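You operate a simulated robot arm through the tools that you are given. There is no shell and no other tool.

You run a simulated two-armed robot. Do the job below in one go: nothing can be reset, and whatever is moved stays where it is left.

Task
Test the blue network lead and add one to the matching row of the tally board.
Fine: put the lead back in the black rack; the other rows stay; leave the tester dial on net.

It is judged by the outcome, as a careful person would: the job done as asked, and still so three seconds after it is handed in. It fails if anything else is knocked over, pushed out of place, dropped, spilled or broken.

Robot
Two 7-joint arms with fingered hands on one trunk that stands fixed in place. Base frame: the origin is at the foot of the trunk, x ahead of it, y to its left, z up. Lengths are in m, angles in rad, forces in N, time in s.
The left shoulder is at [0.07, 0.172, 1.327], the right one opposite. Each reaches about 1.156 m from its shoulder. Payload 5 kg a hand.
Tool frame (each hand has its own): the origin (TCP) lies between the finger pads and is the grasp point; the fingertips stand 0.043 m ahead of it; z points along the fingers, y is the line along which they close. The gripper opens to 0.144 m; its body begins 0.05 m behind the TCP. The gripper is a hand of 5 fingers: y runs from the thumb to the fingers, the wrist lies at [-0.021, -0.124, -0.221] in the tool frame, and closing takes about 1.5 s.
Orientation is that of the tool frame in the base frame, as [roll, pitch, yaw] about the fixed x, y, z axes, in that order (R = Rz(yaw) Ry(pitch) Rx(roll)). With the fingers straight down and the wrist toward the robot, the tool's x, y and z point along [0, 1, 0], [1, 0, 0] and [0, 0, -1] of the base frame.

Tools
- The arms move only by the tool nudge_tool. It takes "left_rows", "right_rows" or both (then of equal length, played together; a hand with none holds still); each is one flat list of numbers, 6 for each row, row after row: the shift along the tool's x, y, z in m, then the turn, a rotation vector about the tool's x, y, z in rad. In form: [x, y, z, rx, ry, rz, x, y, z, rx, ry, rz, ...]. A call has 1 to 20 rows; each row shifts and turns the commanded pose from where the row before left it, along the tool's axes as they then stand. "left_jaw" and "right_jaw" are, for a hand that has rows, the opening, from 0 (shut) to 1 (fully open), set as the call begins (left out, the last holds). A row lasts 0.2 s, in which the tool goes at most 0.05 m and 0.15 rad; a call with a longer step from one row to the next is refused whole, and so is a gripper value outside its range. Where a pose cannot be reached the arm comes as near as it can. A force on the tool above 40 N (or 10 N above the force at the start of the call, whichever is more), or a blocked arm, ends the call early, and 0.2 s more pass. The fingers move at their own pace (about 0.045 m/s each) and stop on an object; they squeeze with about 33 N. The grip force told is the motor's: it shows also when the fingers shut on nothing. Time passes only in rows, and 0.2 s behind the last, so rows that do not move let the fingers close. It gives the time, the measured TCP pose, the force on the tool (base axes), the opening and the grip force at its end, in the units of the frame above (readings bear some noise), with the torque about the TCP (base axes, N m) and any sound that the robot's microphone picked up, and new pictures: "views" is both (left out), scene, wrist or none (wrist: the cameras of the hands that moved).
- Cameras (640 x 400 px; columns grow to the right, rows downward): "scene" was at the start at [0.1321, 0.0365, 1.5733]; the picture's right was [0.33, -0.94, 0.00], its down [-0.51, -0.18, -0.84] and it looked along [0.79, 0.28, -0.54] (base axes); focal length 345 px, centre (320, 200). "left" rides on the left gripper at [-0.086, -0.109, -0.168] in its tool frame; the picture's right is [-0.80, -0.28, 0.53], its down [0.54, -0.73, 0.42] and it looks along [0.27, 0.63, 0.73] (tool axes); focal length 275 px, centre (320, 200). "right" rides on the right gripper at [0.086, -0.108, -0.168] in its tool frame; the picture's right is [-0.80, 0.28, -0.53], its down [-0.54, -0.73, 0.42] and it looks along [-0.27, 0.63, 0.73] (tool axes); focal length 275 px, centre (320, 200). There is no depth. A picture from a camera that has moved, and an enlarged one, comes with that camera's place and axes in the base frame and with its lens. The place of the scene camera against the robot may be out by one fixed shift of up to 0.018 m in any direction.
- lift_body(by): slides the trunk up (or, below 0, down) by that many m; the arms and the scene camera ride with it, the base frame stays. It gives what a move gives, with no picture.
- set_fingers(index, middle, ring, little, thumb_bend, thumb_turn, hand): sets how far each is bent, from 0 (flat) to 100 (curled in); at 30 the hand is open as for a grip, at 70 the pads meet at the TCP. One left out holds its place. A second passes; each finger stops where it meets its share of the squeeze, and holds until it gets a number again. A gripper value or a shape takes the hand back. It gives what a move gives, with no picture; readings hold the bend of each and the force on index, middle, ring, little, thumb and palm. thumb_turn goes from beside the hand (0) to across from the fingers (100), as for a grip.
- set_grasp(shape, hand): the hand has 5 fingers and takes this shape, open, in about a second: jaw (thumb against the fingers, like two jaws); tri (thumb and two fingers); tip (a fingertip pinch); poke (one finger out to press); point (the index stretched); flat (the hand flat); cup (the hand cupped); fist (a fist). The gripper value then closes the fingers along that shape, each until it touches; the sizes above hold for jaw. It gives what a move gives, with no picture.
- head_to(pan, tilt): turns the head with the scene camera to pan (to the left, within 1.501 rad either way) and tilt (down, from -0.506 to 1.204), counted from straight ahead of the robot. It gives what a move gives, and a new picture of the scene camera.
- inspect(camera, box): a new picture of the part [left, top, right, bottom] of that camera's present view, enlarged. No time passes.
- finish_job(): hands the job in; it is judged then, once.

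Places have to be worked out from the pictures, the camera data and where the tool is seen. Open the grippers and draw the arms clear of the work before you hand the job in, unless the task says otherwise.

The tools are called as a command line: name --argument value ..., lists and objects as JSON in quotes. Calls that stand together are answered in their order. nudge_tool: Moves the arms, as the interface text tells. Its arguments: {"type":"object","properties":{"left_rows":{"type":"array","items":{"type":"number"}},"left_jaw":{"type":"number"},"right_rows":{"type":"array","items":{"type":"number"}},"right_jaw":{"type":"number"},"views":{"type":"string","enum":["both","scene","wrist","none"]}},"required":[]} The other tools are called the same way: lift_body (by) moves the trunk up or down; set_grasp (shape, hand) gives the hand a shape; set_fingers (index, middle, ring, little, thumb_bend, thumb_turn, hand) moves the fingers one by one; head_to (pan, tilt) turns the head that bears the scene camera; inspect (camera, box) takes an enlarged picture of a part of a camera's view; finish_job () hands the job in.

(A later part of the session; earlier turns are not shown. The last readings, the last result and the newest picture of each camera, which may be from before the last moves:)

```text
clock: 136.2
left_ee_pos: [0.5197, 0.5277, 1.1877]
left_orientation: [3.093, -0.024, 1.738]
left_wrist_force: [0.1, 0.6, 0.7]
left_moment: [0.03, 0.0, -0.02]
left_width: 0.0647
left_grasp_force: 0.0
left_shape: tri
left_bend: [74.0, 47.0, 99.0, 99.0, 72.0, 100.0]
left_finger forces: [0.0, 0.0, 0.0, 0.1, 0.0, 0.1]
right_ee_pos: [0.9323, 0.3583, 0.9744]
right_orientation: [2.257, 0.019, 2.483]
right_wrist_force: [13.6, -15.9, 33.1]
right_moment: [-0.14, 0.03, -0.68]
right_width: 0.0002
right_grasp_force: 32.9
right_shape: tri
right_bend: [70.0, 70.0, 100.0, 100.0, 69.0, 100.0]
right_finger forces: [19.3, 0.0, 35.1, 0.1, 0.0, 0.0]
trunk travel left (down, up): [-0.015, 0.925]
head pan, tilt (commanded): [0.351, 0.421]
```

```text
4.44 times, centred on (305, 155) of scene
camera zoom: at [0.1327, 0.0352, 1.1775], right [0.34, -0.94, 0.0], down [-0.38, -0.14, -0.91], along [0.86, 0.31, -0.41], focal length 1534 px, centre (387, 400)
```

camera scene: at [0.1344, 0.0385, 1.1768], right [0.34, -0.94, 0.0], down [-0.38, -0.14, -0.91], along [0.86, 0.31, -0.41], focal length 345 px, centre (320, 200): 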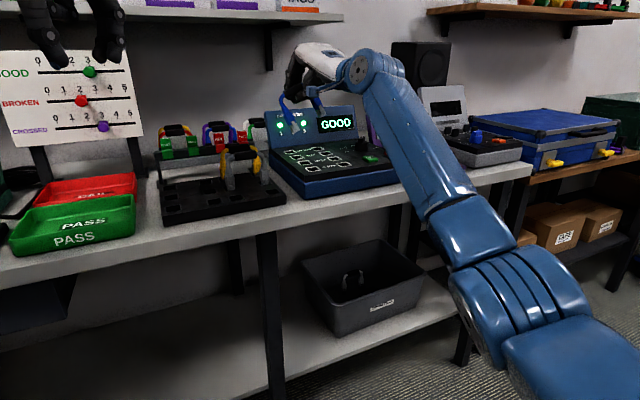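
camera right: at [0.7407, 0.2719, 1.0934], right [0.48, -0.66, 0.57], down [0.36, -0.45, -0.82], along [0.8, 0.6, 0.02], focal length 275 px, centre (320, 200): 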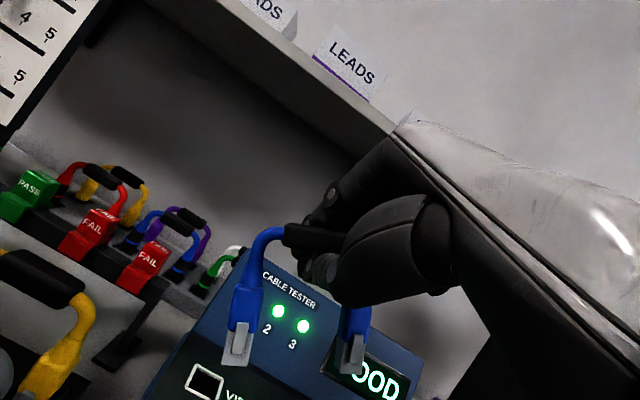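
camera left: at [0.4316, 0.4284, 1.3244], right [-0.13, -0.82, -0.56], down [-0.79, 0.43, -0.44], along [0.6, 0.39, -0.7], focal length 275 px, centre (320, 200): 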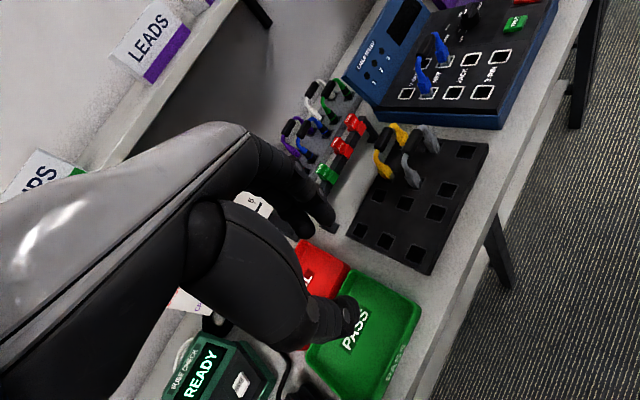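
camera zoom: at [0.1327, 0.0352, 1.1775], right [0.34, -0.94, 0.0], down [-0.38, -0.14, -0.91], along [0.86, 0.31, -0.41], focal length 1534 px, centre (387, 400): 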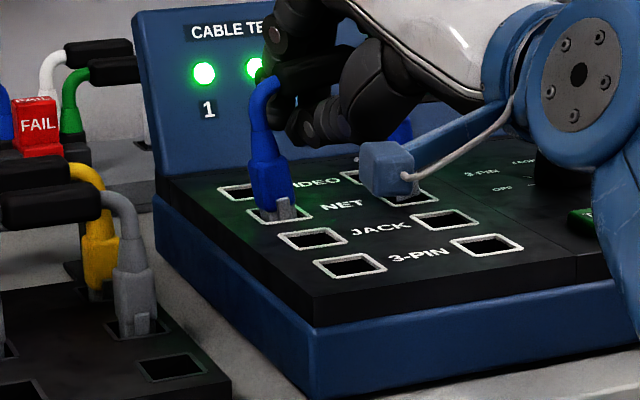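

Both plugs are inside their sockets, but the curled ring finger is now pressing on the lead (35 N). I back off a few mm so that the lead rests on its own, then look before opening the hand.

nudge_tool --right_rows '[-0.0001, 0.0031, -0.0026, 0, 0, 0, 0, 0.0023, -0.0019, 0, 0, 0, 0, 0, 0, 0, 0, 0]' --views "none"

inspect --camera "right" --box '[200, 200, 400, 380]'

inspect --camera "scene" --box '[260, 110, 340, 180]'

inspect --camera "left" --box '[400, 10, 520, 130]'

```text
clock: 137.0
left_ee_pos: [0.5212, 0.5293, 1.1852]
left_orientation: [3.095, -0.025, 1.739]
left_wrist_force: [-0.2, 0.1, -0.5]
left_moment: [0.04, 0.01, 0.0]
left_width: 0.0648
left_grasp_force: 0.0
left_shape: tri
left_bend: [74.0, 47.0, 99.0, 99.0, 72.0, 100.0]
left_finger forces: [0.0, 0.0, 0.0, 0.1, 0.0, 0.1]
right_ee_pos: [0.9334, 0.3611, 0.9768]
right_orientation: [2.265, 0.017, 2.488]
right_wrist_force: [7.9, -11.6, 15.7]
right_moment: [-0.21, -0.16, -0.64]
right_width: 0.0001
right_grasp_force: 33.1
right_shape: tri
right_bend: [70.0, 70.0, 100.0, 100.0, 69.0, 100.0]
right_finger forces: [12.3, 0.0, 26.9, 0.0, 0.0, 0.1]
trunk travel left (down, up): [-0.015, 0.925]
head pan, tilt (commanded): [0.351, 0.421]
```

```text
2.22 times, centred on (300, 290) of right
camera zoom: at [0.7438, 0.2578, 0.9977], right [0.48, -0.66, 0.57], down [0.36, -0.45, -0.82], along [0.8, 0.6, 0.02], focal length 612 px, centre (364, 0)
```

zoom: 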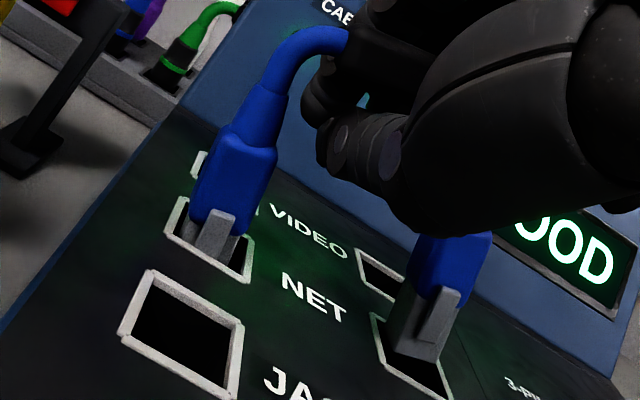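

```text
5.71 times, centred on (300, 145) of scene
camera zoom: at [0.1336, 0.0369, 1.1768], right [0.34, -0.94, 0.0], down [-0.38, -0.14, -0.91], along [0.86, 0.31, -0.41], focal length 1972 px, centre (434, 514)
```

zoom: 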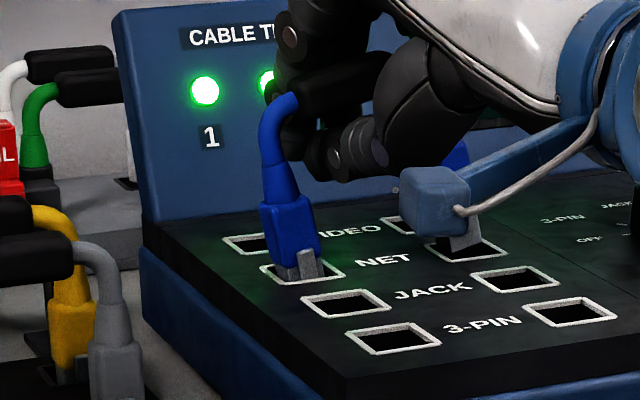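

```text
3.33 times, centred on (460, 70) of left
camera zoom: at [0.4227, 0.4201, 1.3462], right [-0.12, -0.82, -0.57], down [-0.79, 0.43, -0.44], along [0.6, 0.39, -0.7], focal length 918 px, centre (-147, 633)
```

zoom: 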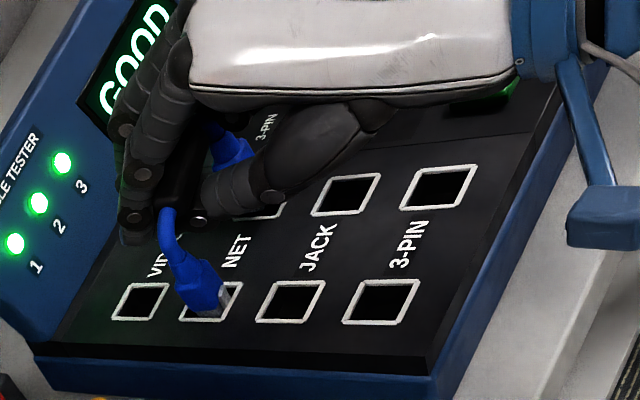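

nudge_tool --right_rows '[-0.004, -0.0004, -0.0003, 0, 0, 0, 0, 0.0031, -0.0026, 0, 0, 0, 0, 0, 0, 0, 0, 0]' --views "none"

inspect --camera "right" --box '[200, 200, 400, 380]'

```text
clock: 137.8
left_ee_pos: [0.5208, 0.5303, 1.184]
left_orientation: [3.096, -0.02, 1.741]
left_wrist_force: [-0.1, -0.1, 0.2]
left_moment: [0.02, 0.0, -0.04]
left_width: 0.0647
left_grasp_force: 0.0
left_shape: tri
left_bend: [74.0, 47.0, 99.0, 99.0, 72.0, 100.0]
left_finger forces: [0.0, 0.0, 0.0, 0.0, 0.1, 0.2]
right_ee_pos: [0.9357, 0.3599, 0.9789]
right_orientation: [2.265, 0.015, 2.489]
right_wrist_force: [0.2, -0.3, 0.6]
right_moment: [0.01, -0.05, -0.1]
right_width: 0.0
right_grasp_force: 32.6
right_shape: tri
right_bend: [70.0, 70.0, 99.0, 100.0, 69.0, 100.0]
right_finger forces: [1.5, 0.1, 2.2, 0.0, 0.1, 0.0]
trunk travel left (down, up): [-0.015, 0.925]
head pan, tilt (commanded): [0.351, 0.421]
```

```text
2.22 times, centred on (300, 290) of right
camera zoom: at [0.7464, 0.2566, 1.0005], right [0.49, -0.66, 0.57], down [0.36, -0.45, -0.82], along [0.8, 0.6, 0.02], focal length 612 px, centre (364, 0)
```

zoom: 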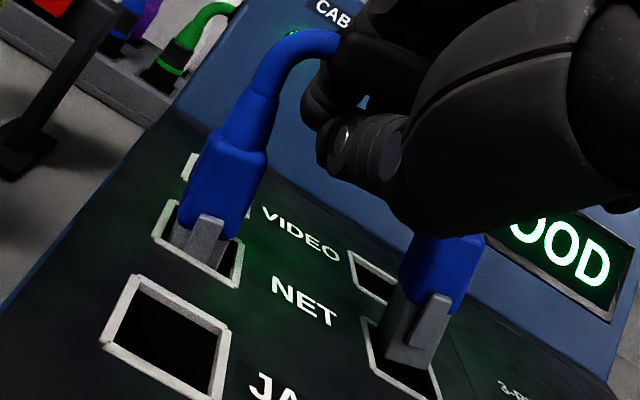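

Forces are near zero now. I try lowering again in 3 mm steps from this better-centred position.

nudge_tool --right_rows '[0, -0.0023, 0.0019, 0, 0, 0, 0, -0.0023, 0.0019, 0, 0, 0, 0, 0, 0, 0, 0, 0]' --views "none"

inspect --camera "right" --box '[200, 200, 400, 380]'

inspect --camera "scene" --box '[260, 110, 340, 180]'

```text
clock: 138.6
left_ee_pos: [0.5207, 0.5286, 1.1868]
left_orientation: [3.095, -0.023, 1.738]
left_wrist_force: [-0.6, 0.5, 0.4]
left_moment: [0.02, -0.02, 0.02]
left_width: 0.0648
left_grasp_force: 0.0
left_shape: tri
left_bend: [74.0, 47.0, 99.0, 99.0, 72.0, 100.0]
left_finger forces: [0.0, 0.1, 0.0, 0.0, 0.0, 0.0]
right_ee_pos: [0.9352, 0.3589, 0.9773]
right_orientation: [2.262, 0.017, 2.485]
right_wrist_force: [3.2, -3.9, 11.8]
right_moment: [-0.05, 0.03, -0.09]
right_width: 0.0
right_grasp_force: 33.5
right_shape: tri
right_bend: [70.0, 70.0, 99.0, 100.0, 69.0, 100.0]
right_finger forces: [5.0, 0.0, 8.4, 0.1, 0.0, 0.0]
trunk travel left (down, up): [-0.015, 0.925]
head pan, tilt (commanded): [0.351, 0.421]
```

```text
2.22 times, centred on (300, 290) of right
camera zoom: at [0.7465, 0.2541, 0.9968], right [0.48, -0.66, 0.57], down [0.36, -0.45, -0.82], along [0.8, 0.6, 0.02], focal length 612 px, centre (364, 0)
```

zoom: 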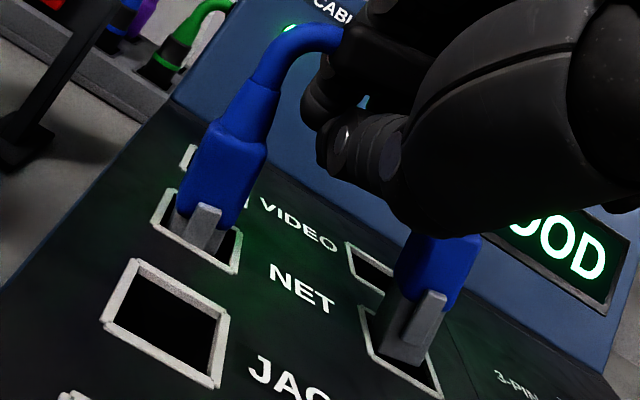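

```text
5.71 times, centred on (300, 145) of scene
camera zoom: at [0.1337, 0.0375, 1.177], right [0.34, -0.94, 0.0], down [-0.38, -0.14, -0.91], along [0.86, 0.31, -0.41], focal length 1972 px, centre (434, 514)
```

zoom: 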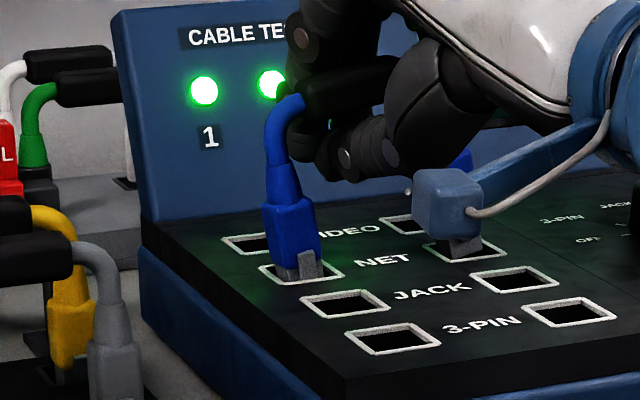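

Handle height (about 0.978) is now close to the fully seated value, and the lead stands upright in both sockets. I ease 2 mm up and open the hand.

nudge_tool --right_rows '[-0.001, 0.0014, -0.0013, 0, 0, 0, 0, 0, 0, 0, 0, 0, 0, 0, 0, 0, 0, 0, 0, 0, 0, 0, 0, 0, 0, 0, 0, 0, 0, 0]' --right_jaw 0.35 --views "none"

inspect --camera "right" --box '[200, 180, 400, 380]'

inspect --camera "scene" --box '[260, 110, 340, 180]'

inspect --camera "left" --box '[400, 10, 520, 130]'

```text
clock: 139.8
left_ee_pos: [0.5221, 0.5301, 1.1857]
left_orientation: [3.097, -0.023, 1.74]
left_wrist_force: [0.2, -0.2, -0.1]
left_moment: [0.01, -0.03, 0.02]
left_width: 0.065
left_grasp_force: 0.0
left_shape: tri
left_bend: [74.0, 47.0, 99.0, 99.0, 72.0, 100.0]
left_finger forces: [0.0, 0.1, 0.0, 0.1, 0.0, 0.1]
right_ee_pos: [0.9372, 0.3591, 0.9761]
right_orientation: [2.266, 0.017, 2.487]
right_wrist_force: [0.0, 0.2, 0.5]
right_moment: [-0.01, 0.04, -0.01]
right_width: 0.0497
right_grasp_force: 0.2
right_shape: tri
right_bend: [74.0, 51.0, 99.0, 99.0, 73.0, 100.0]
right_finger forces: [0.2, 0.0, 0.1, 0.1, 0.0, 0.1]
trunk travel left (down, up): [-0.015, 0.925]
head pan, tilt (commanded): [0.351, 0.421]
```

```text
2.00 times, centred on (300, 280) of right
camera zoom: at [0.748, 0.255, 0.9969], right [0.48, -0.66, 0.57], down [0.36, -0.45, -0.82], along [0.8, 0.6, 0.02], focal length 551 px, centre (360, 40)
```

zoom: 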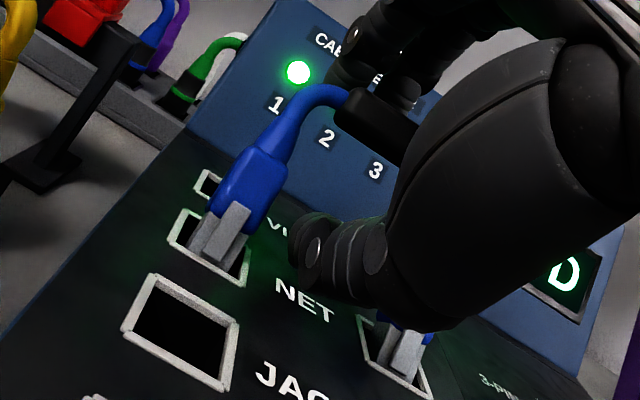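

```text
5.71 times, centred on (300, 145) of scene
camera zoom: at [0.1345, 0.0385, 1.1767], right [0.34, -0.94, 0.0], down [-0.38, -0.14, -0.91], along [0.86, 0.31, -0.41], focal length 1972 px, centre (434, 514)
```

zoom: 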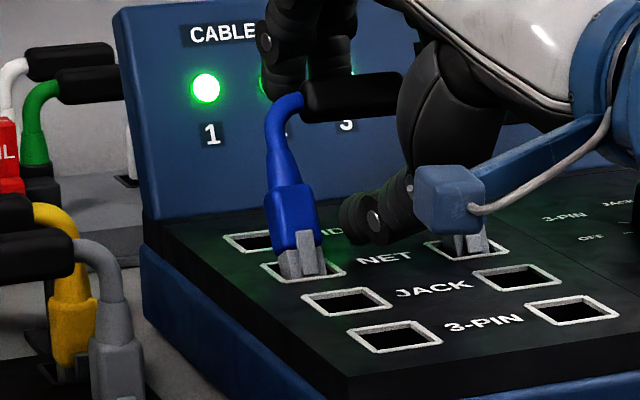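

```text
3.33 times, centred on (460, 70) of left
camera zoom: at [0.4239, 0.422, 1.3452], right [-0.12, -0.82, -0.56], down [-0.79, 0.43, -0.44], along [0.6, 0.39, -0.7], focal length 918 px, centre (-147, 633)
```

zoom: 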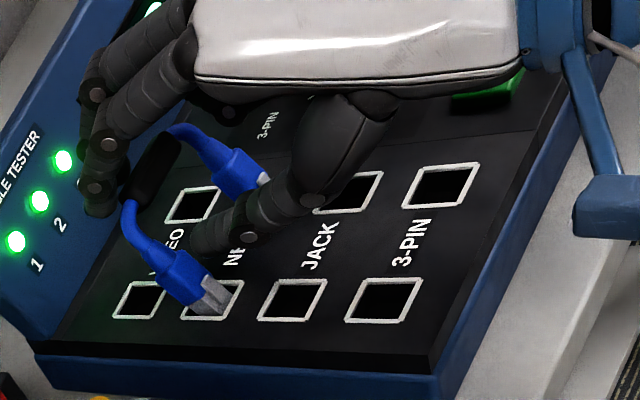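

The lead now leans back against the index finger with both plugs in the socket mouths. The open hand is nicely around the handle (handle at tool (−0.004, 0.018, 0.012)), so I can re-grip right here. I first pull the hand 22 mm forward so the index brings the handle upright.

nudge_tool --right_rows '[0.0015, -0.007, -0.0084, 0, 0, 0, 0.0014, -0.0069, -0.0084, 0, 0, 0, 0, 0, 0, 0, 0, 0]' --views "none"

inspect --camera "right" --box '[200, 180, 400, 380]'

inspect --camera "scene" --box '[260, 110, 340, 180]'

inspect --camera "left" --box '[400, 10, 520, 130]'

```text
clock: 140.6
left_ee_pos: [0.5204, 0.5305, 1.1854]
left_orientation: [3.095, -0.022, 1.738]
left_wrist_force: [-0.5, -0.6, -0.4]
left_moment: [-0.01, -0.02, -0.02]
left_width: 0.0648
left_grasp_force: 0.1
left_shape: tri
left_bend: [74.0, 47.0, 99.0, 99.0, 72.0, 100.0]
left_finger forces: [0.0, 0.0, 0.1, 0.1, 0.0, 0.0]
right_ee_pos: [0.9205, 0.344, 0.9764]
right_orientation: [2.265, 0.017, 2.486]
right_wrist_force: [0.1, 1.0, 3.1]
right_moment: [0.09, -0.02, 0.09]
right_width: 0.0512
right_grasp_force: 0.0
right_shape: tri
right_bend: [74.0, 51.0, 99.0, 99.0, 73.0, 100.0]
right_finger forces: [1.5, 1.1, 0.0, 0.1, 0.0, 0.0]
trunk travel left (down, up): [-0.015, 0.925]
head pan, tilt (commanded): [0.351, 0.421]
```

```text
2.00 times, centred on (300, 280) of right
camera zoom: at [0.7317, 0.2386, 0.9968], right [0.48, -0.66, 0.57], down [0.36, -0.45, -0.82], along [0.8, 0.6, 0.02], focal length 551 px, centre (360, 40)
```

zoom: 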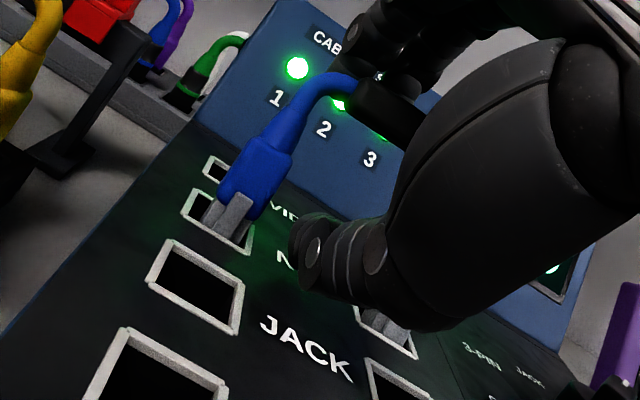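

```text
5.71 times, centred on (300, 145) of scene
camera zoom: at [0.1342, 0.0386, 1.1768], right [0.34, -0.94, 0.0], down [-0.38, -0.14, -0.91], along [0.86, 0.31, -0.41], focal length 1972 px, centre (434, 514)
```

zoom: 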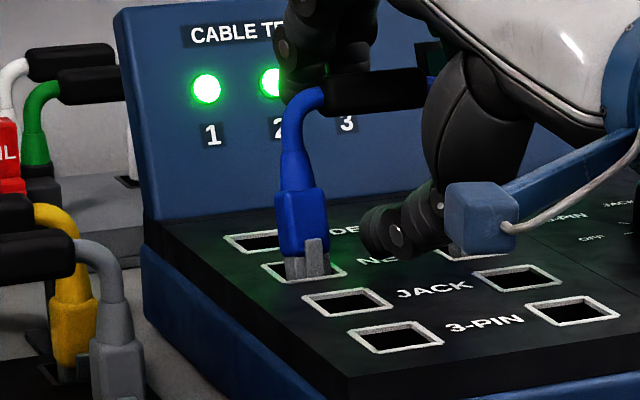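

```text
3.33 times, centred on (460, 70) of left
camera zoom: at [0.4235, 0.4221, 1.3454], right [-0.12, -0.82, -0.56], down [-0.79, 0.43, -0.44], along [0.6, 0.39, -0.7], focal length 918 px, centre (-147, 633)
```

zoom: 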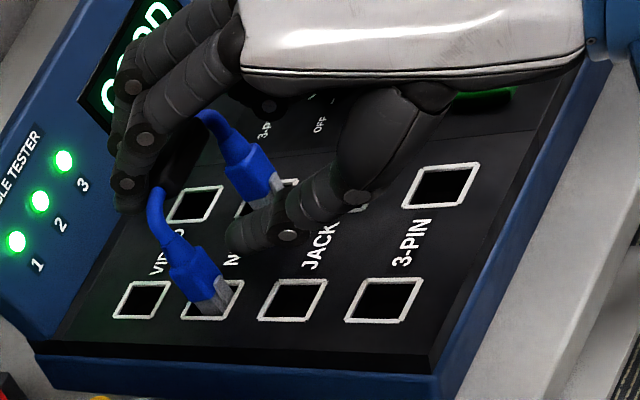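

The lead is nearly upright with both plugs in the sockets. I centre the hand on the handle (+10 mm along the closing axis) and close.

nudge_tool --right_rows '[0, 0.01, 0, 0, 0, 0, 0, 0, 0, 0, 0, 0, 0, 0, 0, 0, 0, 0, 0, 0, 0, 0, 0, 0, 0, 0, 0, 0, 0, 0, 0, 0, 0, 0, 0, 0]' --right_jaw 0.0 --views "none"

inspect --camera "right" --box '[200, 180, 400, 380]'

inspect --camera "scene" --box '[260, 110, 340, 180]'

inspect --camera "left" --box '[400, 10, 520, 130]'

```text
clock: 142.0
left_ee_pos: [0.5227, 0.5306, 1.1849]
left_orientation: [3.094, -0.022, 1.739]
left_wrist_force: [0.8, -0.5, -0.2]
left_moment: [0.0, -0.01, 0.02]
left_width: 0.0647
left_grasp_force: 0.1
left_shape: tri
left_bend: [74.0, 47.0, 99.0, 99.0, 72.0, 100.0]
left_finger forces: [0.0, 0.1, 0.1, 0.0, 0.1, 0.0]
right_ee_pos: [0.925, 0.3487, 0.9823]
right_orientation: [2.267, 0.017, 2.487]
right_wrist_force: [0.4, 1.1, -1.3]
right_moment: [0.06, -0.04, 0.05]
right_width: 0.0152
right_grasp_force: 33.1
right_shape: tri
right_bend: [75.0, 54.0, 100.0, 100.0, 64.0, 100.0]
right_finger forces: [10.4, 8.8, 0.1, 0.0, 22.5, 0.1]
trunk travel left (down, up): [-0.015, 0.925]
head pan, tilt (commanded): [0.351, 0.421]
```

```text
2.00 times, centred on (300, 280) of right
camera zoom: at [0.7365, 0.2437, 1.0042], right [0.48, -0.66, 0.57], down [0.36, -0.45, -0.82], along [0.8, 0.6, 0.02], focal length 551 px, centre (360, 40)
```

zoom: 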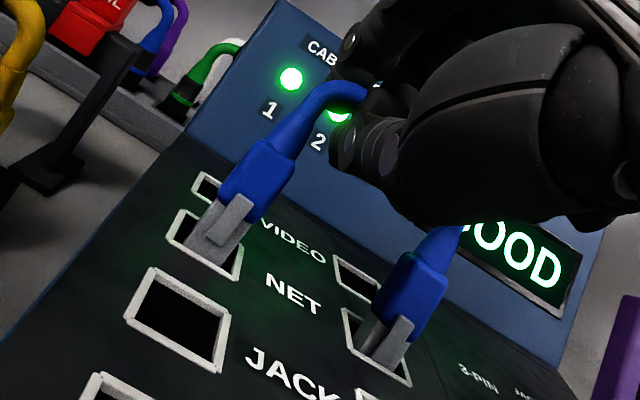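

```text
5.71 times, centred on (300, 145) of scene
camera zoom: at [0.1347, 0.0386, 1.1767], right [0.34, -0.94, 0.0], down [-0.38, -0.14, -0.91], along [0.86, 0.31, -0.41], focal length 1972 px, centre (434, 514)
```

zoom: 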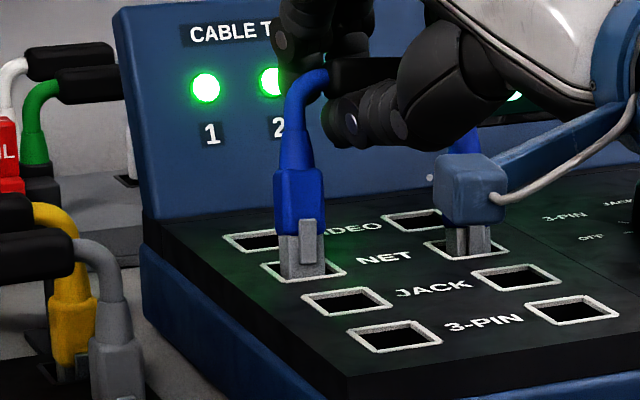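

```text
3.33 times, centred on (460, 70) of left
camera zoom: at [0.4241, 0.422, 1.3452], right [-0.12, -0.82, -0.56], down [-0.79, 0.43, -0.44], along [0.6, 0.39, -0.7], focal length 918 px, centre (-147, 633)
```

zoom: 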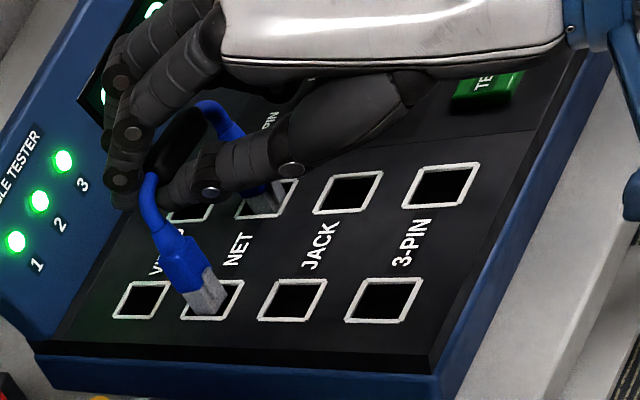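

The pinch is firm again (index 10, middle 9, thumb 22 N) with the plugs still in the sockets. I lift slowly and check how the lead hangs.

nudge_tool --right_rows '[-0.0001, 0.0038, -0.0032, 0, 0, 0, -0.0001, 0.0058, -0.0048, 0, 0, 0, -0.0001, 0.0077, -0.0064, 0, 0, 0, -0.0002, 0.0115, -0.0096, 0, 0, 0, -0.0003, 0.0154, -0.0128, 0, 0, 0, -0.0003, 0.0154, -0.0128, 0, 0, 0, 0, 0, 0, 0, 0, 0]' --views "none"

inspect --camera "right" --box '[200, 180, 400, 400]'

inspect --camera "scene" --box '[250, 80, 350, 170]'

inspect --camera "left" --box '[400, 0, 520, 120]'

```text
clock: 143.6
left_ee_pos: [0.5213, 0.5301, 1.1856]
left_orientation: [3.095, -0.023, 1.739]
left_wrist_force: [0.5, 0.2, 0.5]
left_moment: [0.01, 0.03, -0.04]
left_width: 0.0648
left_grasp_force: 0.1
left_shape: tri
left_bend: [74.0, 47.0, 99.0, 99.0, 72.0, 100.0]
left_finger forces: [0.1, 0.0, 0.0, 0.0, 0.0, 0.1]
right_ee_pos: [0.9243, 0.3479, 1.0609]
right_orientation: [2.264, 0.016, 2.486]
right_wrist_force: [-0.5, 1.0, -1.4]
right_moment: [0.01, 0.0, -0.01]
right_width: 0.015
right_grasp_force: 33.1
right_shape: tri
right_bend: [75.0, 54.0, 100.0, 100.0, 64.0, 100.0]
right_finger forces: [11.8, 8.8, 0.0, 0.1, 22.1, 0.1]
trunk travel left (down, up): [-0.015, 0.925]
head pan, tilt (commanded): [0.351, 0.421]
```

```text
1.82 times, centred on (300, 290) of right
camera zoom: at [0.7354, 0.244, 1.0821], right [0.48, -0.66, 0.57], down [0.36, -0.45, -0.82], along [0.8, 0.6, 0.02], focal length 500 px, centre (356, 36)
```

zoom: 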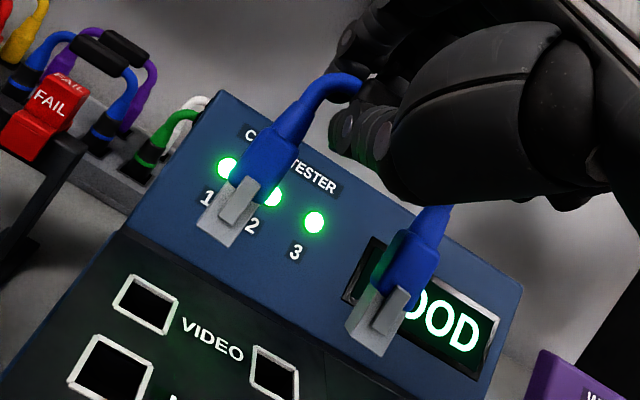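

```text
4.44 times, centred on (300, 125) of scene
camera zoom: at [0.1349, 0.0385, 1.1767], right [0.34, -0.94, 0.0], down [-0.38, -0.14, -0.91], along [0.86, 0.31, -0.41], focal length 1534 px, centre (409, 533)
```

zoom: 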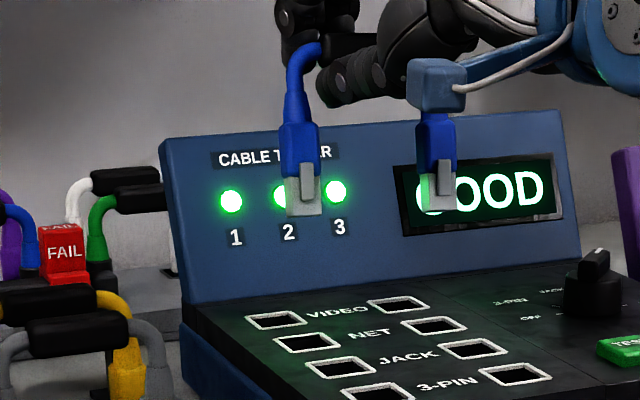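

```text
3.33 times, centred on (460, 60) of left
camera zoom: at [0.4243, 0.422, 1.3451], right [-0.12, -0.82, -0.56], down [-0.79, 0.43, -0.44], along [0.6, 0.39, -0.7], focal length 918 px, centre (-147, 667)
```

zoom: 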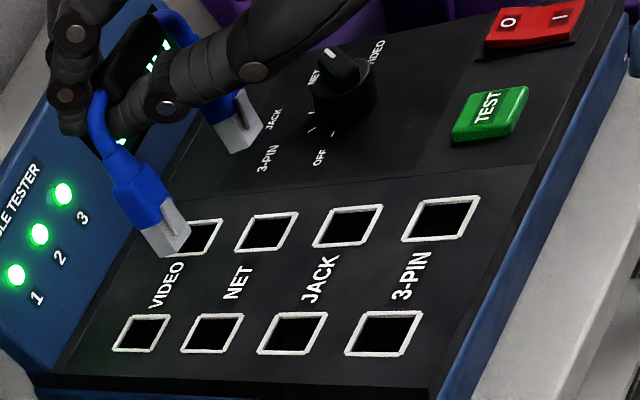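

This time all three fingers keep their hold after lifting (index 12, middle 9, thumb 22 N), so this is a much better grip. I measure the lead's pose from the plug bodies this time, because the latches are slanted and bias the result.

inspect --camera "scene" --box '[260, 95, 320, 140]'

inspect --camera "right" --box '[250, 230, 370, 390]'

inspect --camera "left" --box '[410, 20, 490, 80]'

```text
8.89 times, centred on (290, 118) of scene
camera zoom: at [0.1349, 0.0385, 1.1767], right [0.34, -0.94, 0.0], down [-0.38, -0.14, -0.91], along [0.86, 0.31, -0.41], focal length 3067 px, centre (587, 933)
```

zoom: 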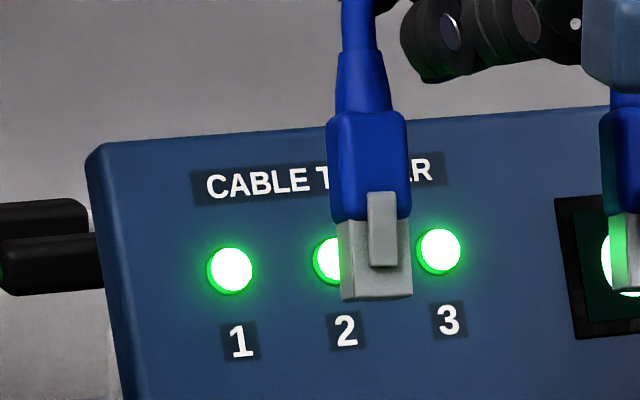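

```text
2.50 times, centred on (310, 310) of right
camera zoom: at [0.7354, 0.244, 1.0821], right [0.48, -0.66, 0.57], down [0.36, -0.45, -0.82], along [0.8, 0.6, 0.02], focal length 688 px, centre (345, -75)
```

zoom: 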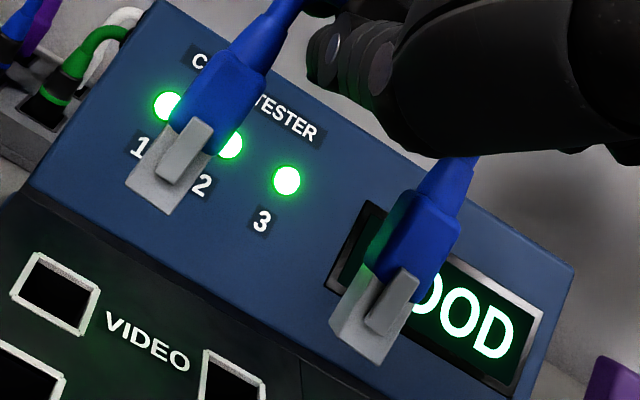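

```text
6.67 times, centred on (450, 50) of left
camera zoom: at [0.4243, 0.422, 1.3451], right [-0.12, -0.82, -0.56], down [-0.79, 0.43, -0.44], along [0.6, 0.39, -0.7], focal length 1835 px, centre (-547, 1200)
```

zoom: 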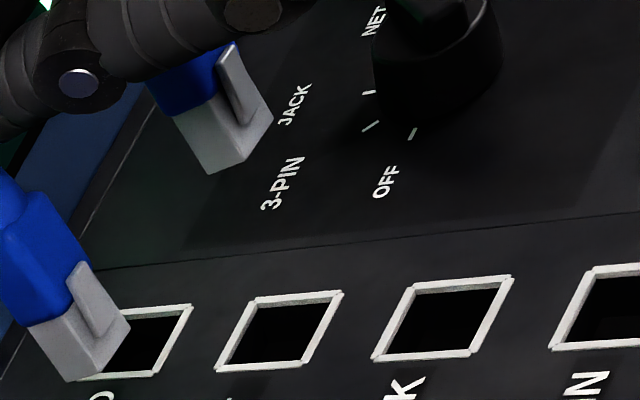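

From the plug bodies the lead is upright within about 1° and level, with azimuth about -50°. The rack needs -45°, so I'll add 0.085 rad of yaw, which also suits the arm. The plug midpoint will then be TCP + (0.016, 0.003, -0.082). I move to above the rack slots at this height.

nudge_tool --right_rows '[0.0242, -0.0064, -0.0083, 0, 0, 0, 0.0242, -0.0064, -0.0083, 0, 0, 0, 0.0242, -0.0064, -0.0083, 0, 0, 0, 0.0242, -0.0064, -0.0083, 0, 0, 0, 0.0242, -0.0064, -0.0083, 0, 0, 0, 0.0242, -0.0064, -0.0083, 0, 0, 0, 0.0242, -0.0064, -0.0083, 0, 0, 0, 0.0242, -0.0064, -0.0083, 0, 0, 0, 0, 0, 0, -0.0014, 0.0653, -0.0543, 0, 0, 0, 0, 0, 0]' --views "none"

inspect --camera "scene" --box '[200, 120, 310, 220]'

inspect --camera "right" --box '[220, 220, 400, 400]'

inspect --camera "left" --box '[390, 60, 510, 200]'

```text
clock: 145.8
left_ee_pos: [0.5213, 0.5311, 1.1855]
left_orientation: [3.098, -0.025, 1.739]
left_wrist_force: [-0.3, 0.2, 0.3]
left_moment: [-0.03, -0.01, 0.0]
left_width: 0.0647
left_grasp_force: 0.1
left_shape: tri
left_bend: [74.0, 47.0, 99.0, 99.0, 72.0, 100.0]
left_finger forces: [0.0, 0.0, 0.0, 0.0, 0.0, 0.0]
right_ee_pos: [0.7187, 0.4013, 1.0604]
right_orientation: [2.265, 0.018, 2.571]
right_wrist_force: [-0.2, 0.6, -0.8]
right_moment: [-0.01, -0.02, -0.03]
right_width: 0.015
right_grasp_force: 33.0
right_shape: tri
right_bend: [75.0, 54.0, 100.0, 100.0, 64.0, 100.0]
right_finger forces: [12.4, 8.9, 0.1, 0.0, 21.8, 0.0]
trunk travel left (down, up): [-0.015, 0.925]
head pan, tilt (commanded): [0.351, 0.421]
```

```text
4.00 times, centred on (255, 170) of scene
camera zoom: at [0.134, 0.0389, 1.1768], right [0.34, -0.94, 0.0], down [-0.38, -0.14, -0.91], along [0.86, 0.31, -0.41], focal length 1380 px, centre (580, 320)
```

zoom: 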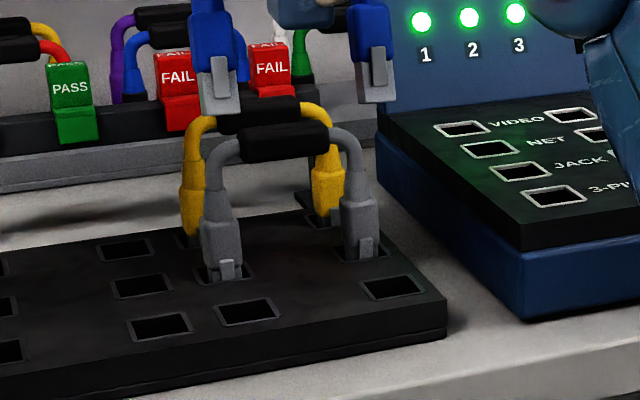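

```text
2.22 times, centred on (310, 310) of right
camera zoom: at [0.5395, 0.2823, 1.0816], right [0.54, -0.62, 0.57], down [0.39, -0.42, -0.82], along [0.75, 0.67, 0.02], focal length 612 px, centre (342, -44)
```

zoom: 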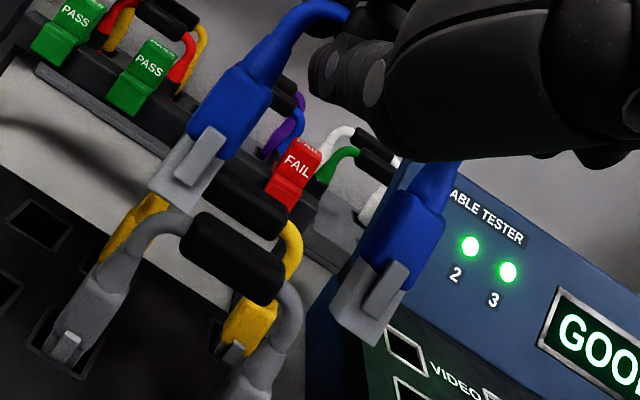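

```text
2.86 times, centred on (450, 130) of left
camera zoom: at [0.4232, 0.4225, 1.3453], right [-0.12, -0.82, -0.56], down [-0.79, 0.43, -0.44], along [0.6, 0.39, -0.7], focal length 786 px, centre (-51, 400)
```

zoom: 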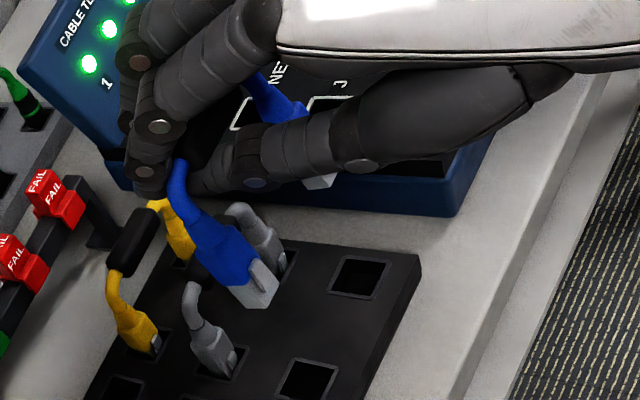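

Still gripped firmly and right above the slots. I lower 0.06 m and compare plugs and slots at close range.

nudge_tool --right_rows '[0.0004, -0.0154, 0.0128, 0, 0, 0, 0.0004, -0.0154, 0.0128, 0, 0, 0, 0.0004, -0.0154, 0.0128, 0, 0, 0, 0, 0, 0, 0, 0, 0]' --views "none"

inspect --camera "scene" --box '[210, 140, 300, 220]'

inspect --camera "right" --box '[220, 240, 380, 400]'

inspect --camera "left" --box '[400, 90, 500, 190]'

```text
clock: 146.8
left_ee_pos: [0.5203, 0.5313, 1.1849]
left_orientation: [3.096, -0.023, 1.741]
left_wrist_force: [0.0, 1.0, -0.2]
left_moment: [-0.01, 0.02, -0.01]
left_width: 0.0647
left_grasp_force: 0.1
left_shape: tri
left_bend: [74.0, 47.0, 99.0, 99.0, 72.0, 100.0]
left_finger forces: [0.0, 0.0, 0.0, 0.1, 0.0, 0.1]
right_ee_pos: [0.7191, 0.4004, 1.0002]
right_orientation: [2.264, 0.019, 2.569]
right_wrist_force: [-0.7, 0.9, -0.2]
right_moment: [-0.01, 0.02, 0.0]
right_width: 0.0148
right_grasp_force: 32.9
right_shape: tri
right_bend: [75.0, 54.0, 100.0, 100.0, 64.0, 100.0]
right_finger forces: [12.4, 8.9, 0.0, 0.0, 22.0, 0.1]
trunk travel left (down, up): [-0.015, 0.925]
head pan, tilt (commanded): [0.351, 0.421]
```

```text
5.00 times, centred on (255, 180) of scene
camera zoom: at [0.1343, 0.0385, 1.1768], right [0.34, -0.94, 0.0], down [-0.38, -0.14, -0.91], along [0.86, 0.31, -0.41], focal length 1725 px, centre (645, 300)
```

zoom: 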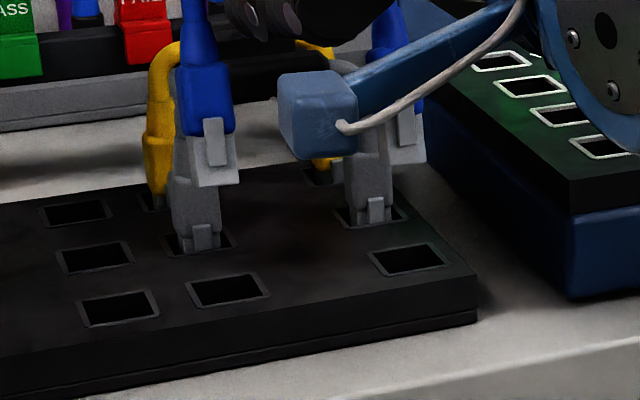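

```text
2.50 times, centred on (300, 320) of right
camera zoom: at [0.5408, 0.2807, 1.0219], right [0.54, -0.62, 0.57], down [0.39, -0.42, -0.82], along [0.75, 0.67, 0.02], focal length 688 px, centre (370, -100)
```

zoom: 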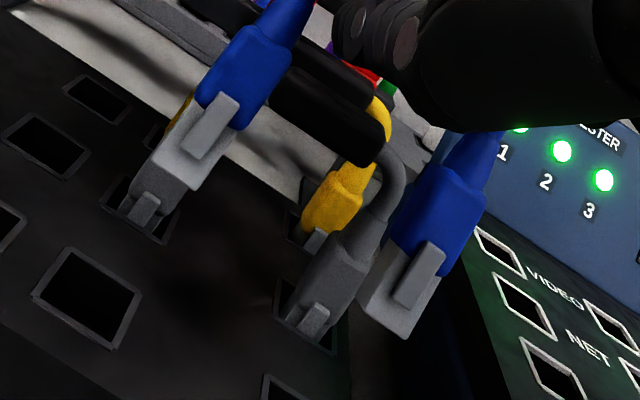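

```text
4.00 times, centred on (450, 140) of left
camera zoom: at [0.4236, 0.4219, 1.3454], right [-0.12, -0.82, -0.56], down [-0.79, 0.43, -0.44], along [0.6, 0.39, -0.7], focal length 1101 px, centre (-200, 440)
```

zoom: 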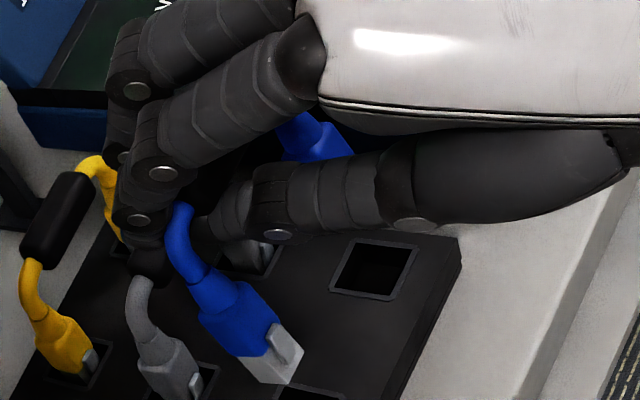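

By the right-camera geometry both plugs are within about 2 mm of their slots and the lead azimuth is -46°. I lower another 30 mm and re-check.

nudge_tool --right_rows '[0.0002, -0.0077, 0.0064, 0, 0, 0, 0.0002, -0.0077, 0.0064, 0, 0, 0, 0.0002, -0.0077, 0.0064, 0, 0, 0, 0, 0, 0, 0, 0, 0]' --views "none"

inspect --camera "scene" --box '[210, 150, 290, 220]'

inspect --camera "right" --box '[220, 240, 380, 400]'

inspect --camera "left" --box '[400, 110, 500, 210]'

```text
clock: 147.8
left_ee_pos: [0.5231, 0.5306, 1.185]
left_orientation: [3.096, -0.023, 1.738]
left_wrist_force: [-0.1, 0.7, -0.6]
left_moment: [-0.01, -0.02, -0.01]
left_width: 0.0649
left_grasp_force: 0.1
left_shape: tri
left_bend: [74.0, 47.0, 99.0, 99.0, 72.0, 100.0]
left_finger forces: [0.0, 0.1, 0.0, 0.0, 0.0, 0.1]
right_ee_pos: [0.72, 0.3995, 0.9713]
right_orientation: [2.266, 0.017, 2.569]
right_wrist_force: [-0.7, -1.0, -1.1]
right_moment: [0.02, 0.02, -0.01]
right_width: 0.0152
right_grasp_force: 33.3
right_shape: tri
right_bend: [75.0, 54.0, 100.0, 100.0, 64.0, 100.0]
right_finger forces: [12.4, 8.8, 0.0, 0.0, 21.8, 0.0]
trunk travel left (down, up): [-0.015, 0.925]
head pan, tilt (commanded): [0.351, 0.421]
```

```text
5.71 times, centred on (250, 185) of scene
camera zoom: at [0.1344, 0.0385, 1.1768], right [0.34, -0.94, 0.0], down [-0.38, -0.14, -0.91], along [0.86, 0.31, -0.41], focal length 1972 px, centre (720, 286)
```

zoom: 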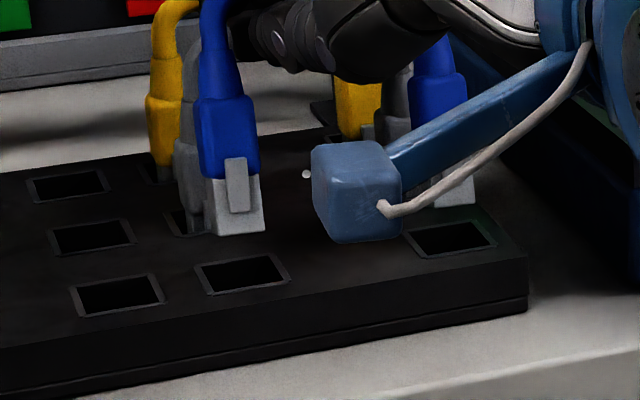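

```text
2.50 times, centred on (300, 320) of right
camera zoom: at [0.5405, 0.2802, 0.9919], right [0.54, -0.62, 0.57], down [0.39, -0.42, -0.82], along [0.75, 0.67, 0.02], focal length 688 px, centre (370, -100)
```

zoom: 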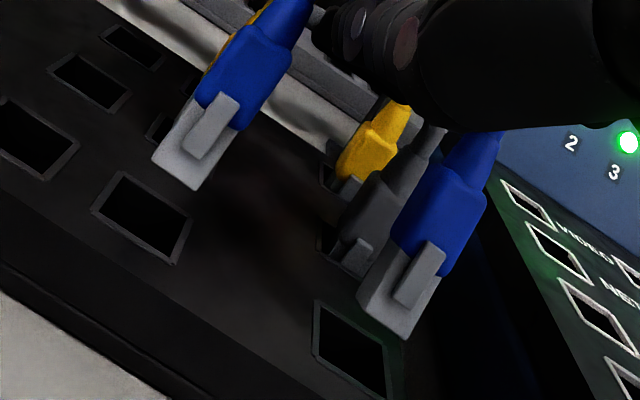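

```text
4.00 times, centred on (450, 160) of left
camera zoom: at [0.4238, 0.4219, 1.3453], right [-0.12, -0.82, -0.56], down [-0.79, 0.43, -0.44], along [0.6, 0.39, -0.7], focal length 1101 px, centre (-200, 360)
```

zoom: 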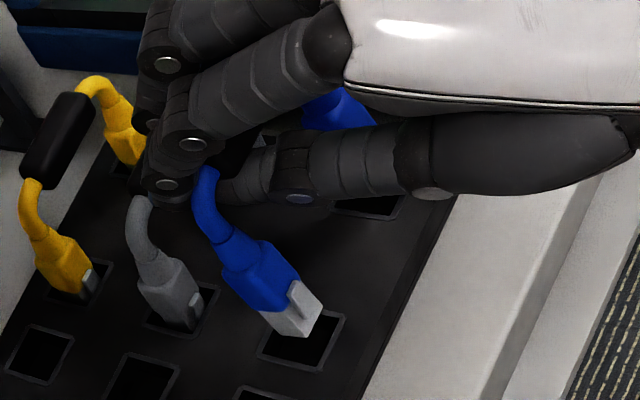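

Alignment is within a few mm on both plugs. I lower 12 mm with a 1.5 mm forward trim and check the forces.

nudge_tool --right_rows '[0.0003, -0.0009, -0.0011, 0, 0, 0, 0.0001, -0.0046, 0.0038, 0, 0, 0, 0.0001, -0.0046, 0.0038, 0, 0, 0, 0, 0, 0, 0, 0, 0]' --views "none"

inspect --camera "scene" --box '[210, 150, 290, 220]'

inspect --camera "right" --box '[220, 240, 380, 400]'

inspect --camera "left" --box '[400, 110, 500, 210]'

```text
clock: 148.8
left_ee_pos: [0.5226, 0.5302, 1.1846]
left_orientation: [3.097, -0.022, 1.741]
left_wrist_force: [-0.5, -0.2, -0.1]
left_moment: [0.02, 0.03, -0.02]
left_width: 0.0647
left_grasp_force: 0.0
left_shape: tri
left_bend: [74.0, 47.0, 99.0, 99.0, 72.0, 100.0]
left_finger forces: [0.1, 0.0, 0.1, 0.0, 0.0, 0.0]
right_ee_pos: [0.7199, 0.4004, 0.9584]
right_orientation: [2.264, 0.016, 2.571]
right_wrist_force: [-0.1, 0.1, -1.1]
right_moment: [-0.02, 0.04, 0.0]
right_width: 0.0153
right_grasp_force: 33.2
right_shape: tri
right_bend: [75.0, 54.0, 100.0, 100.0, 64.0, 100.0]
right_finger forces: [12.4, 8.9, 0.0, 0.1, 21.7, 0.1]
trunk travel left (down, up): [-0.015, 0.925]
head pan, tilt (commanded): [0.351, 0.421]
```

```text
5.71 times, centred on (250, 185) of scene
camera zoom: at [0.1345, 0.0385, 1.1768], right [0.34, -0.94, 0.0], down [-0.38, -0.14, -0.91], along [0.86, 0.31, -0.41], focal length 1972 px, centre (720, 286)
```

zoom: 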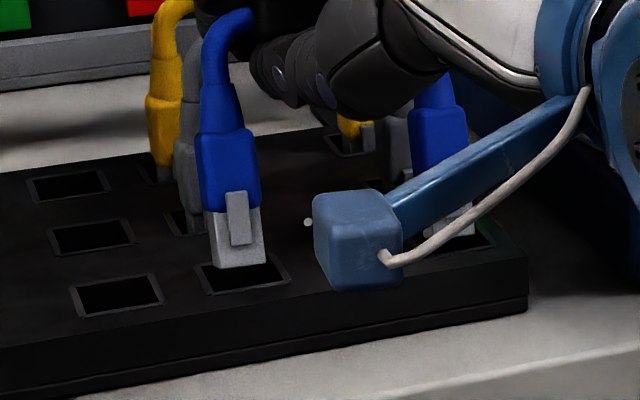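

```text
2.50 times, centred on (300, 320) of right
camera zoom: at [0.5394, 0.2803, 0.9794], right [0.54, -0.62, 0.57], down [0.39, -0.42, -0.82], along [0.75, 0.67, 0.02], focal length 688 px, centre (370, -100)
```

zoom: 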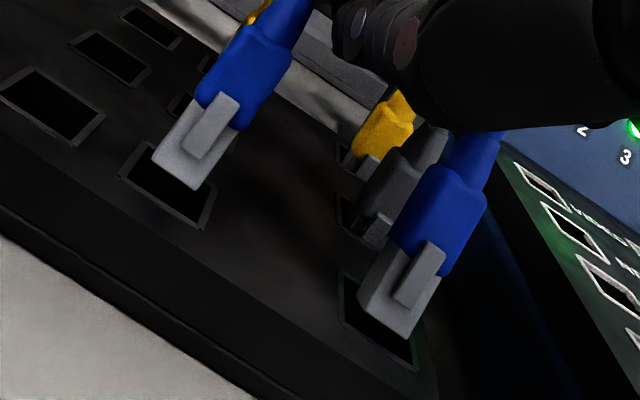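

```text
4.00 times, centred on (450, 160) of left
camera zoom: at [0.4239, 0.422, 1.3453], right [-0.12, -0.82, -0.56], down [-0.79, 0.43, -0.44], along [0.6, 0.39, -0.7], focal length 1101 px, centre (-200, 360)
```

zoom: 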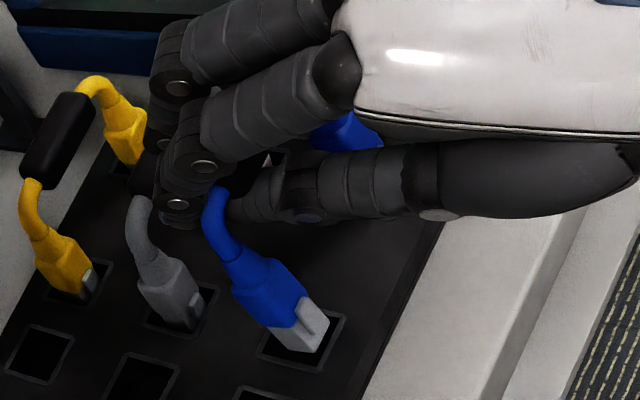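

Both plug tips are at the slot openings with zero force. I continue down in 3 mm steps.

nudge_tool --right_rows '[0.0001, -0.0023, 0.0019, 0, 0, 0, 0.0001, -0.0023, 0.0019, 0, 0, 0, 0.0001, -0.0023, 0.0019, 0, 0, 0, 0.0001, -0.0023, 0.0019, 0, 0, 0, 0, 0, 0, 0, 0, 0]' --views "none"

inspect --camera "scene" --box '[210, 150, 290, 220]'

inspect --camera "right" --box '[220, 240, 380, 400]'

inspect --camera "left" --box '[400, 110, 500, 210]'

```text
clock: 150.0
left_ee_pos: [0.5202, 0.5316, 1.1859]
left_orientation: [3.097, -0.024, 1.74]
left_wrist_force: [-0.2, -0.4, -0.4]
left_moment: [-0.02, -0.03, -0.01]
left_width: 0.0647
left_grasp_force: 0.1
left_shape: tri
left_bend: [74.0, 47.0, 99.0, 99.0, 72.0, 100.0]
left_finger forces: [0.1, 0.0, 0.1, 0.1, 0.0, 0.0]
right_ee_pos: [0.7185, 0.4009, 0.9483]
right_orientation: [2.261, 0.018, 2.569]
right_wrist_force: [-0.9, 4.5, 9.5]
right_moment: [0.26, -0.14, 0.08]
right_width: 0.0158
right_grasp_force: 32.9
right_shape: tri
right_bend: [75.0, 54.0, 100.0, 100.0, 65.0, 100.0]
right_finger forces: [15.1, 10.8, 0.0, 0.0, 19.4, 0.1]
trunk travel left (down, up): [-0.015, 0.925]
head pan, tilt (commanded): [0.351, 0.421]
```

```text
5.71 times, centred on (250, 185) of scene
camera zoom: at [0.1337, 0.0386, 1.177], right [0.34, -0.94, 0.0], down [-0.38, -0.14, -0.91], along [0.86, 0.31, -0.41], focal length 1972 px, centre (720, 286)
```

zoom: 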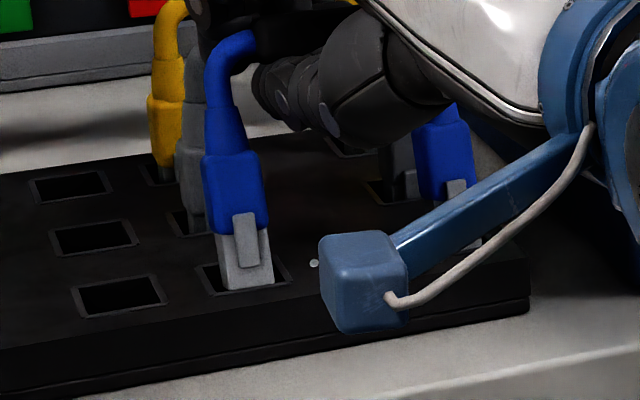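

```text
2.50 times, centred on (300, 320) of right
camera zoom: at [0.5385, 0.2797, 0.9689], right [0.54, -0.62, 0.57], down [0.39, -0.42, -0.82], along [0.75, 0.67, 0.02], focal length 688 px, centre (370, -100)
```

zoom: 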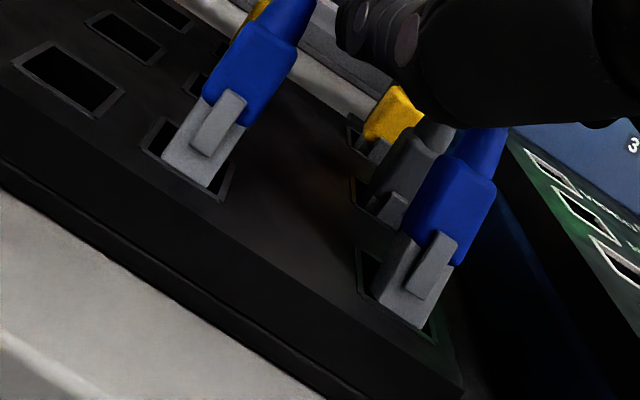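

```text
4.00 times, centred on (450, 160) of left
camera zoom: at [0.4229, 0.4222, 1.3457], right [-0.12, -0.82, -0.56], down [-0.79, 0.43, -0.44], along [0.6, 0.39, -0.7], focal length 1101 px, centre (-200, 360)
```

zoom: 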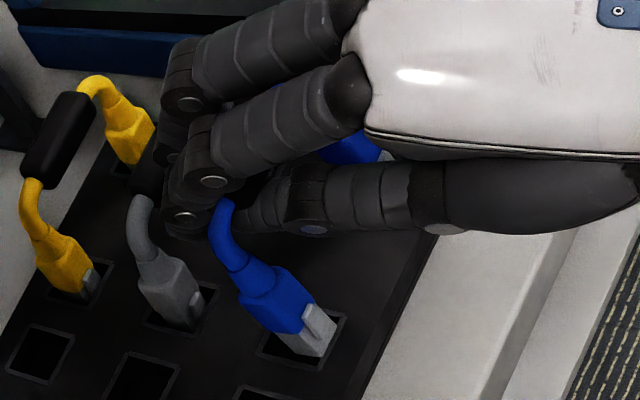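

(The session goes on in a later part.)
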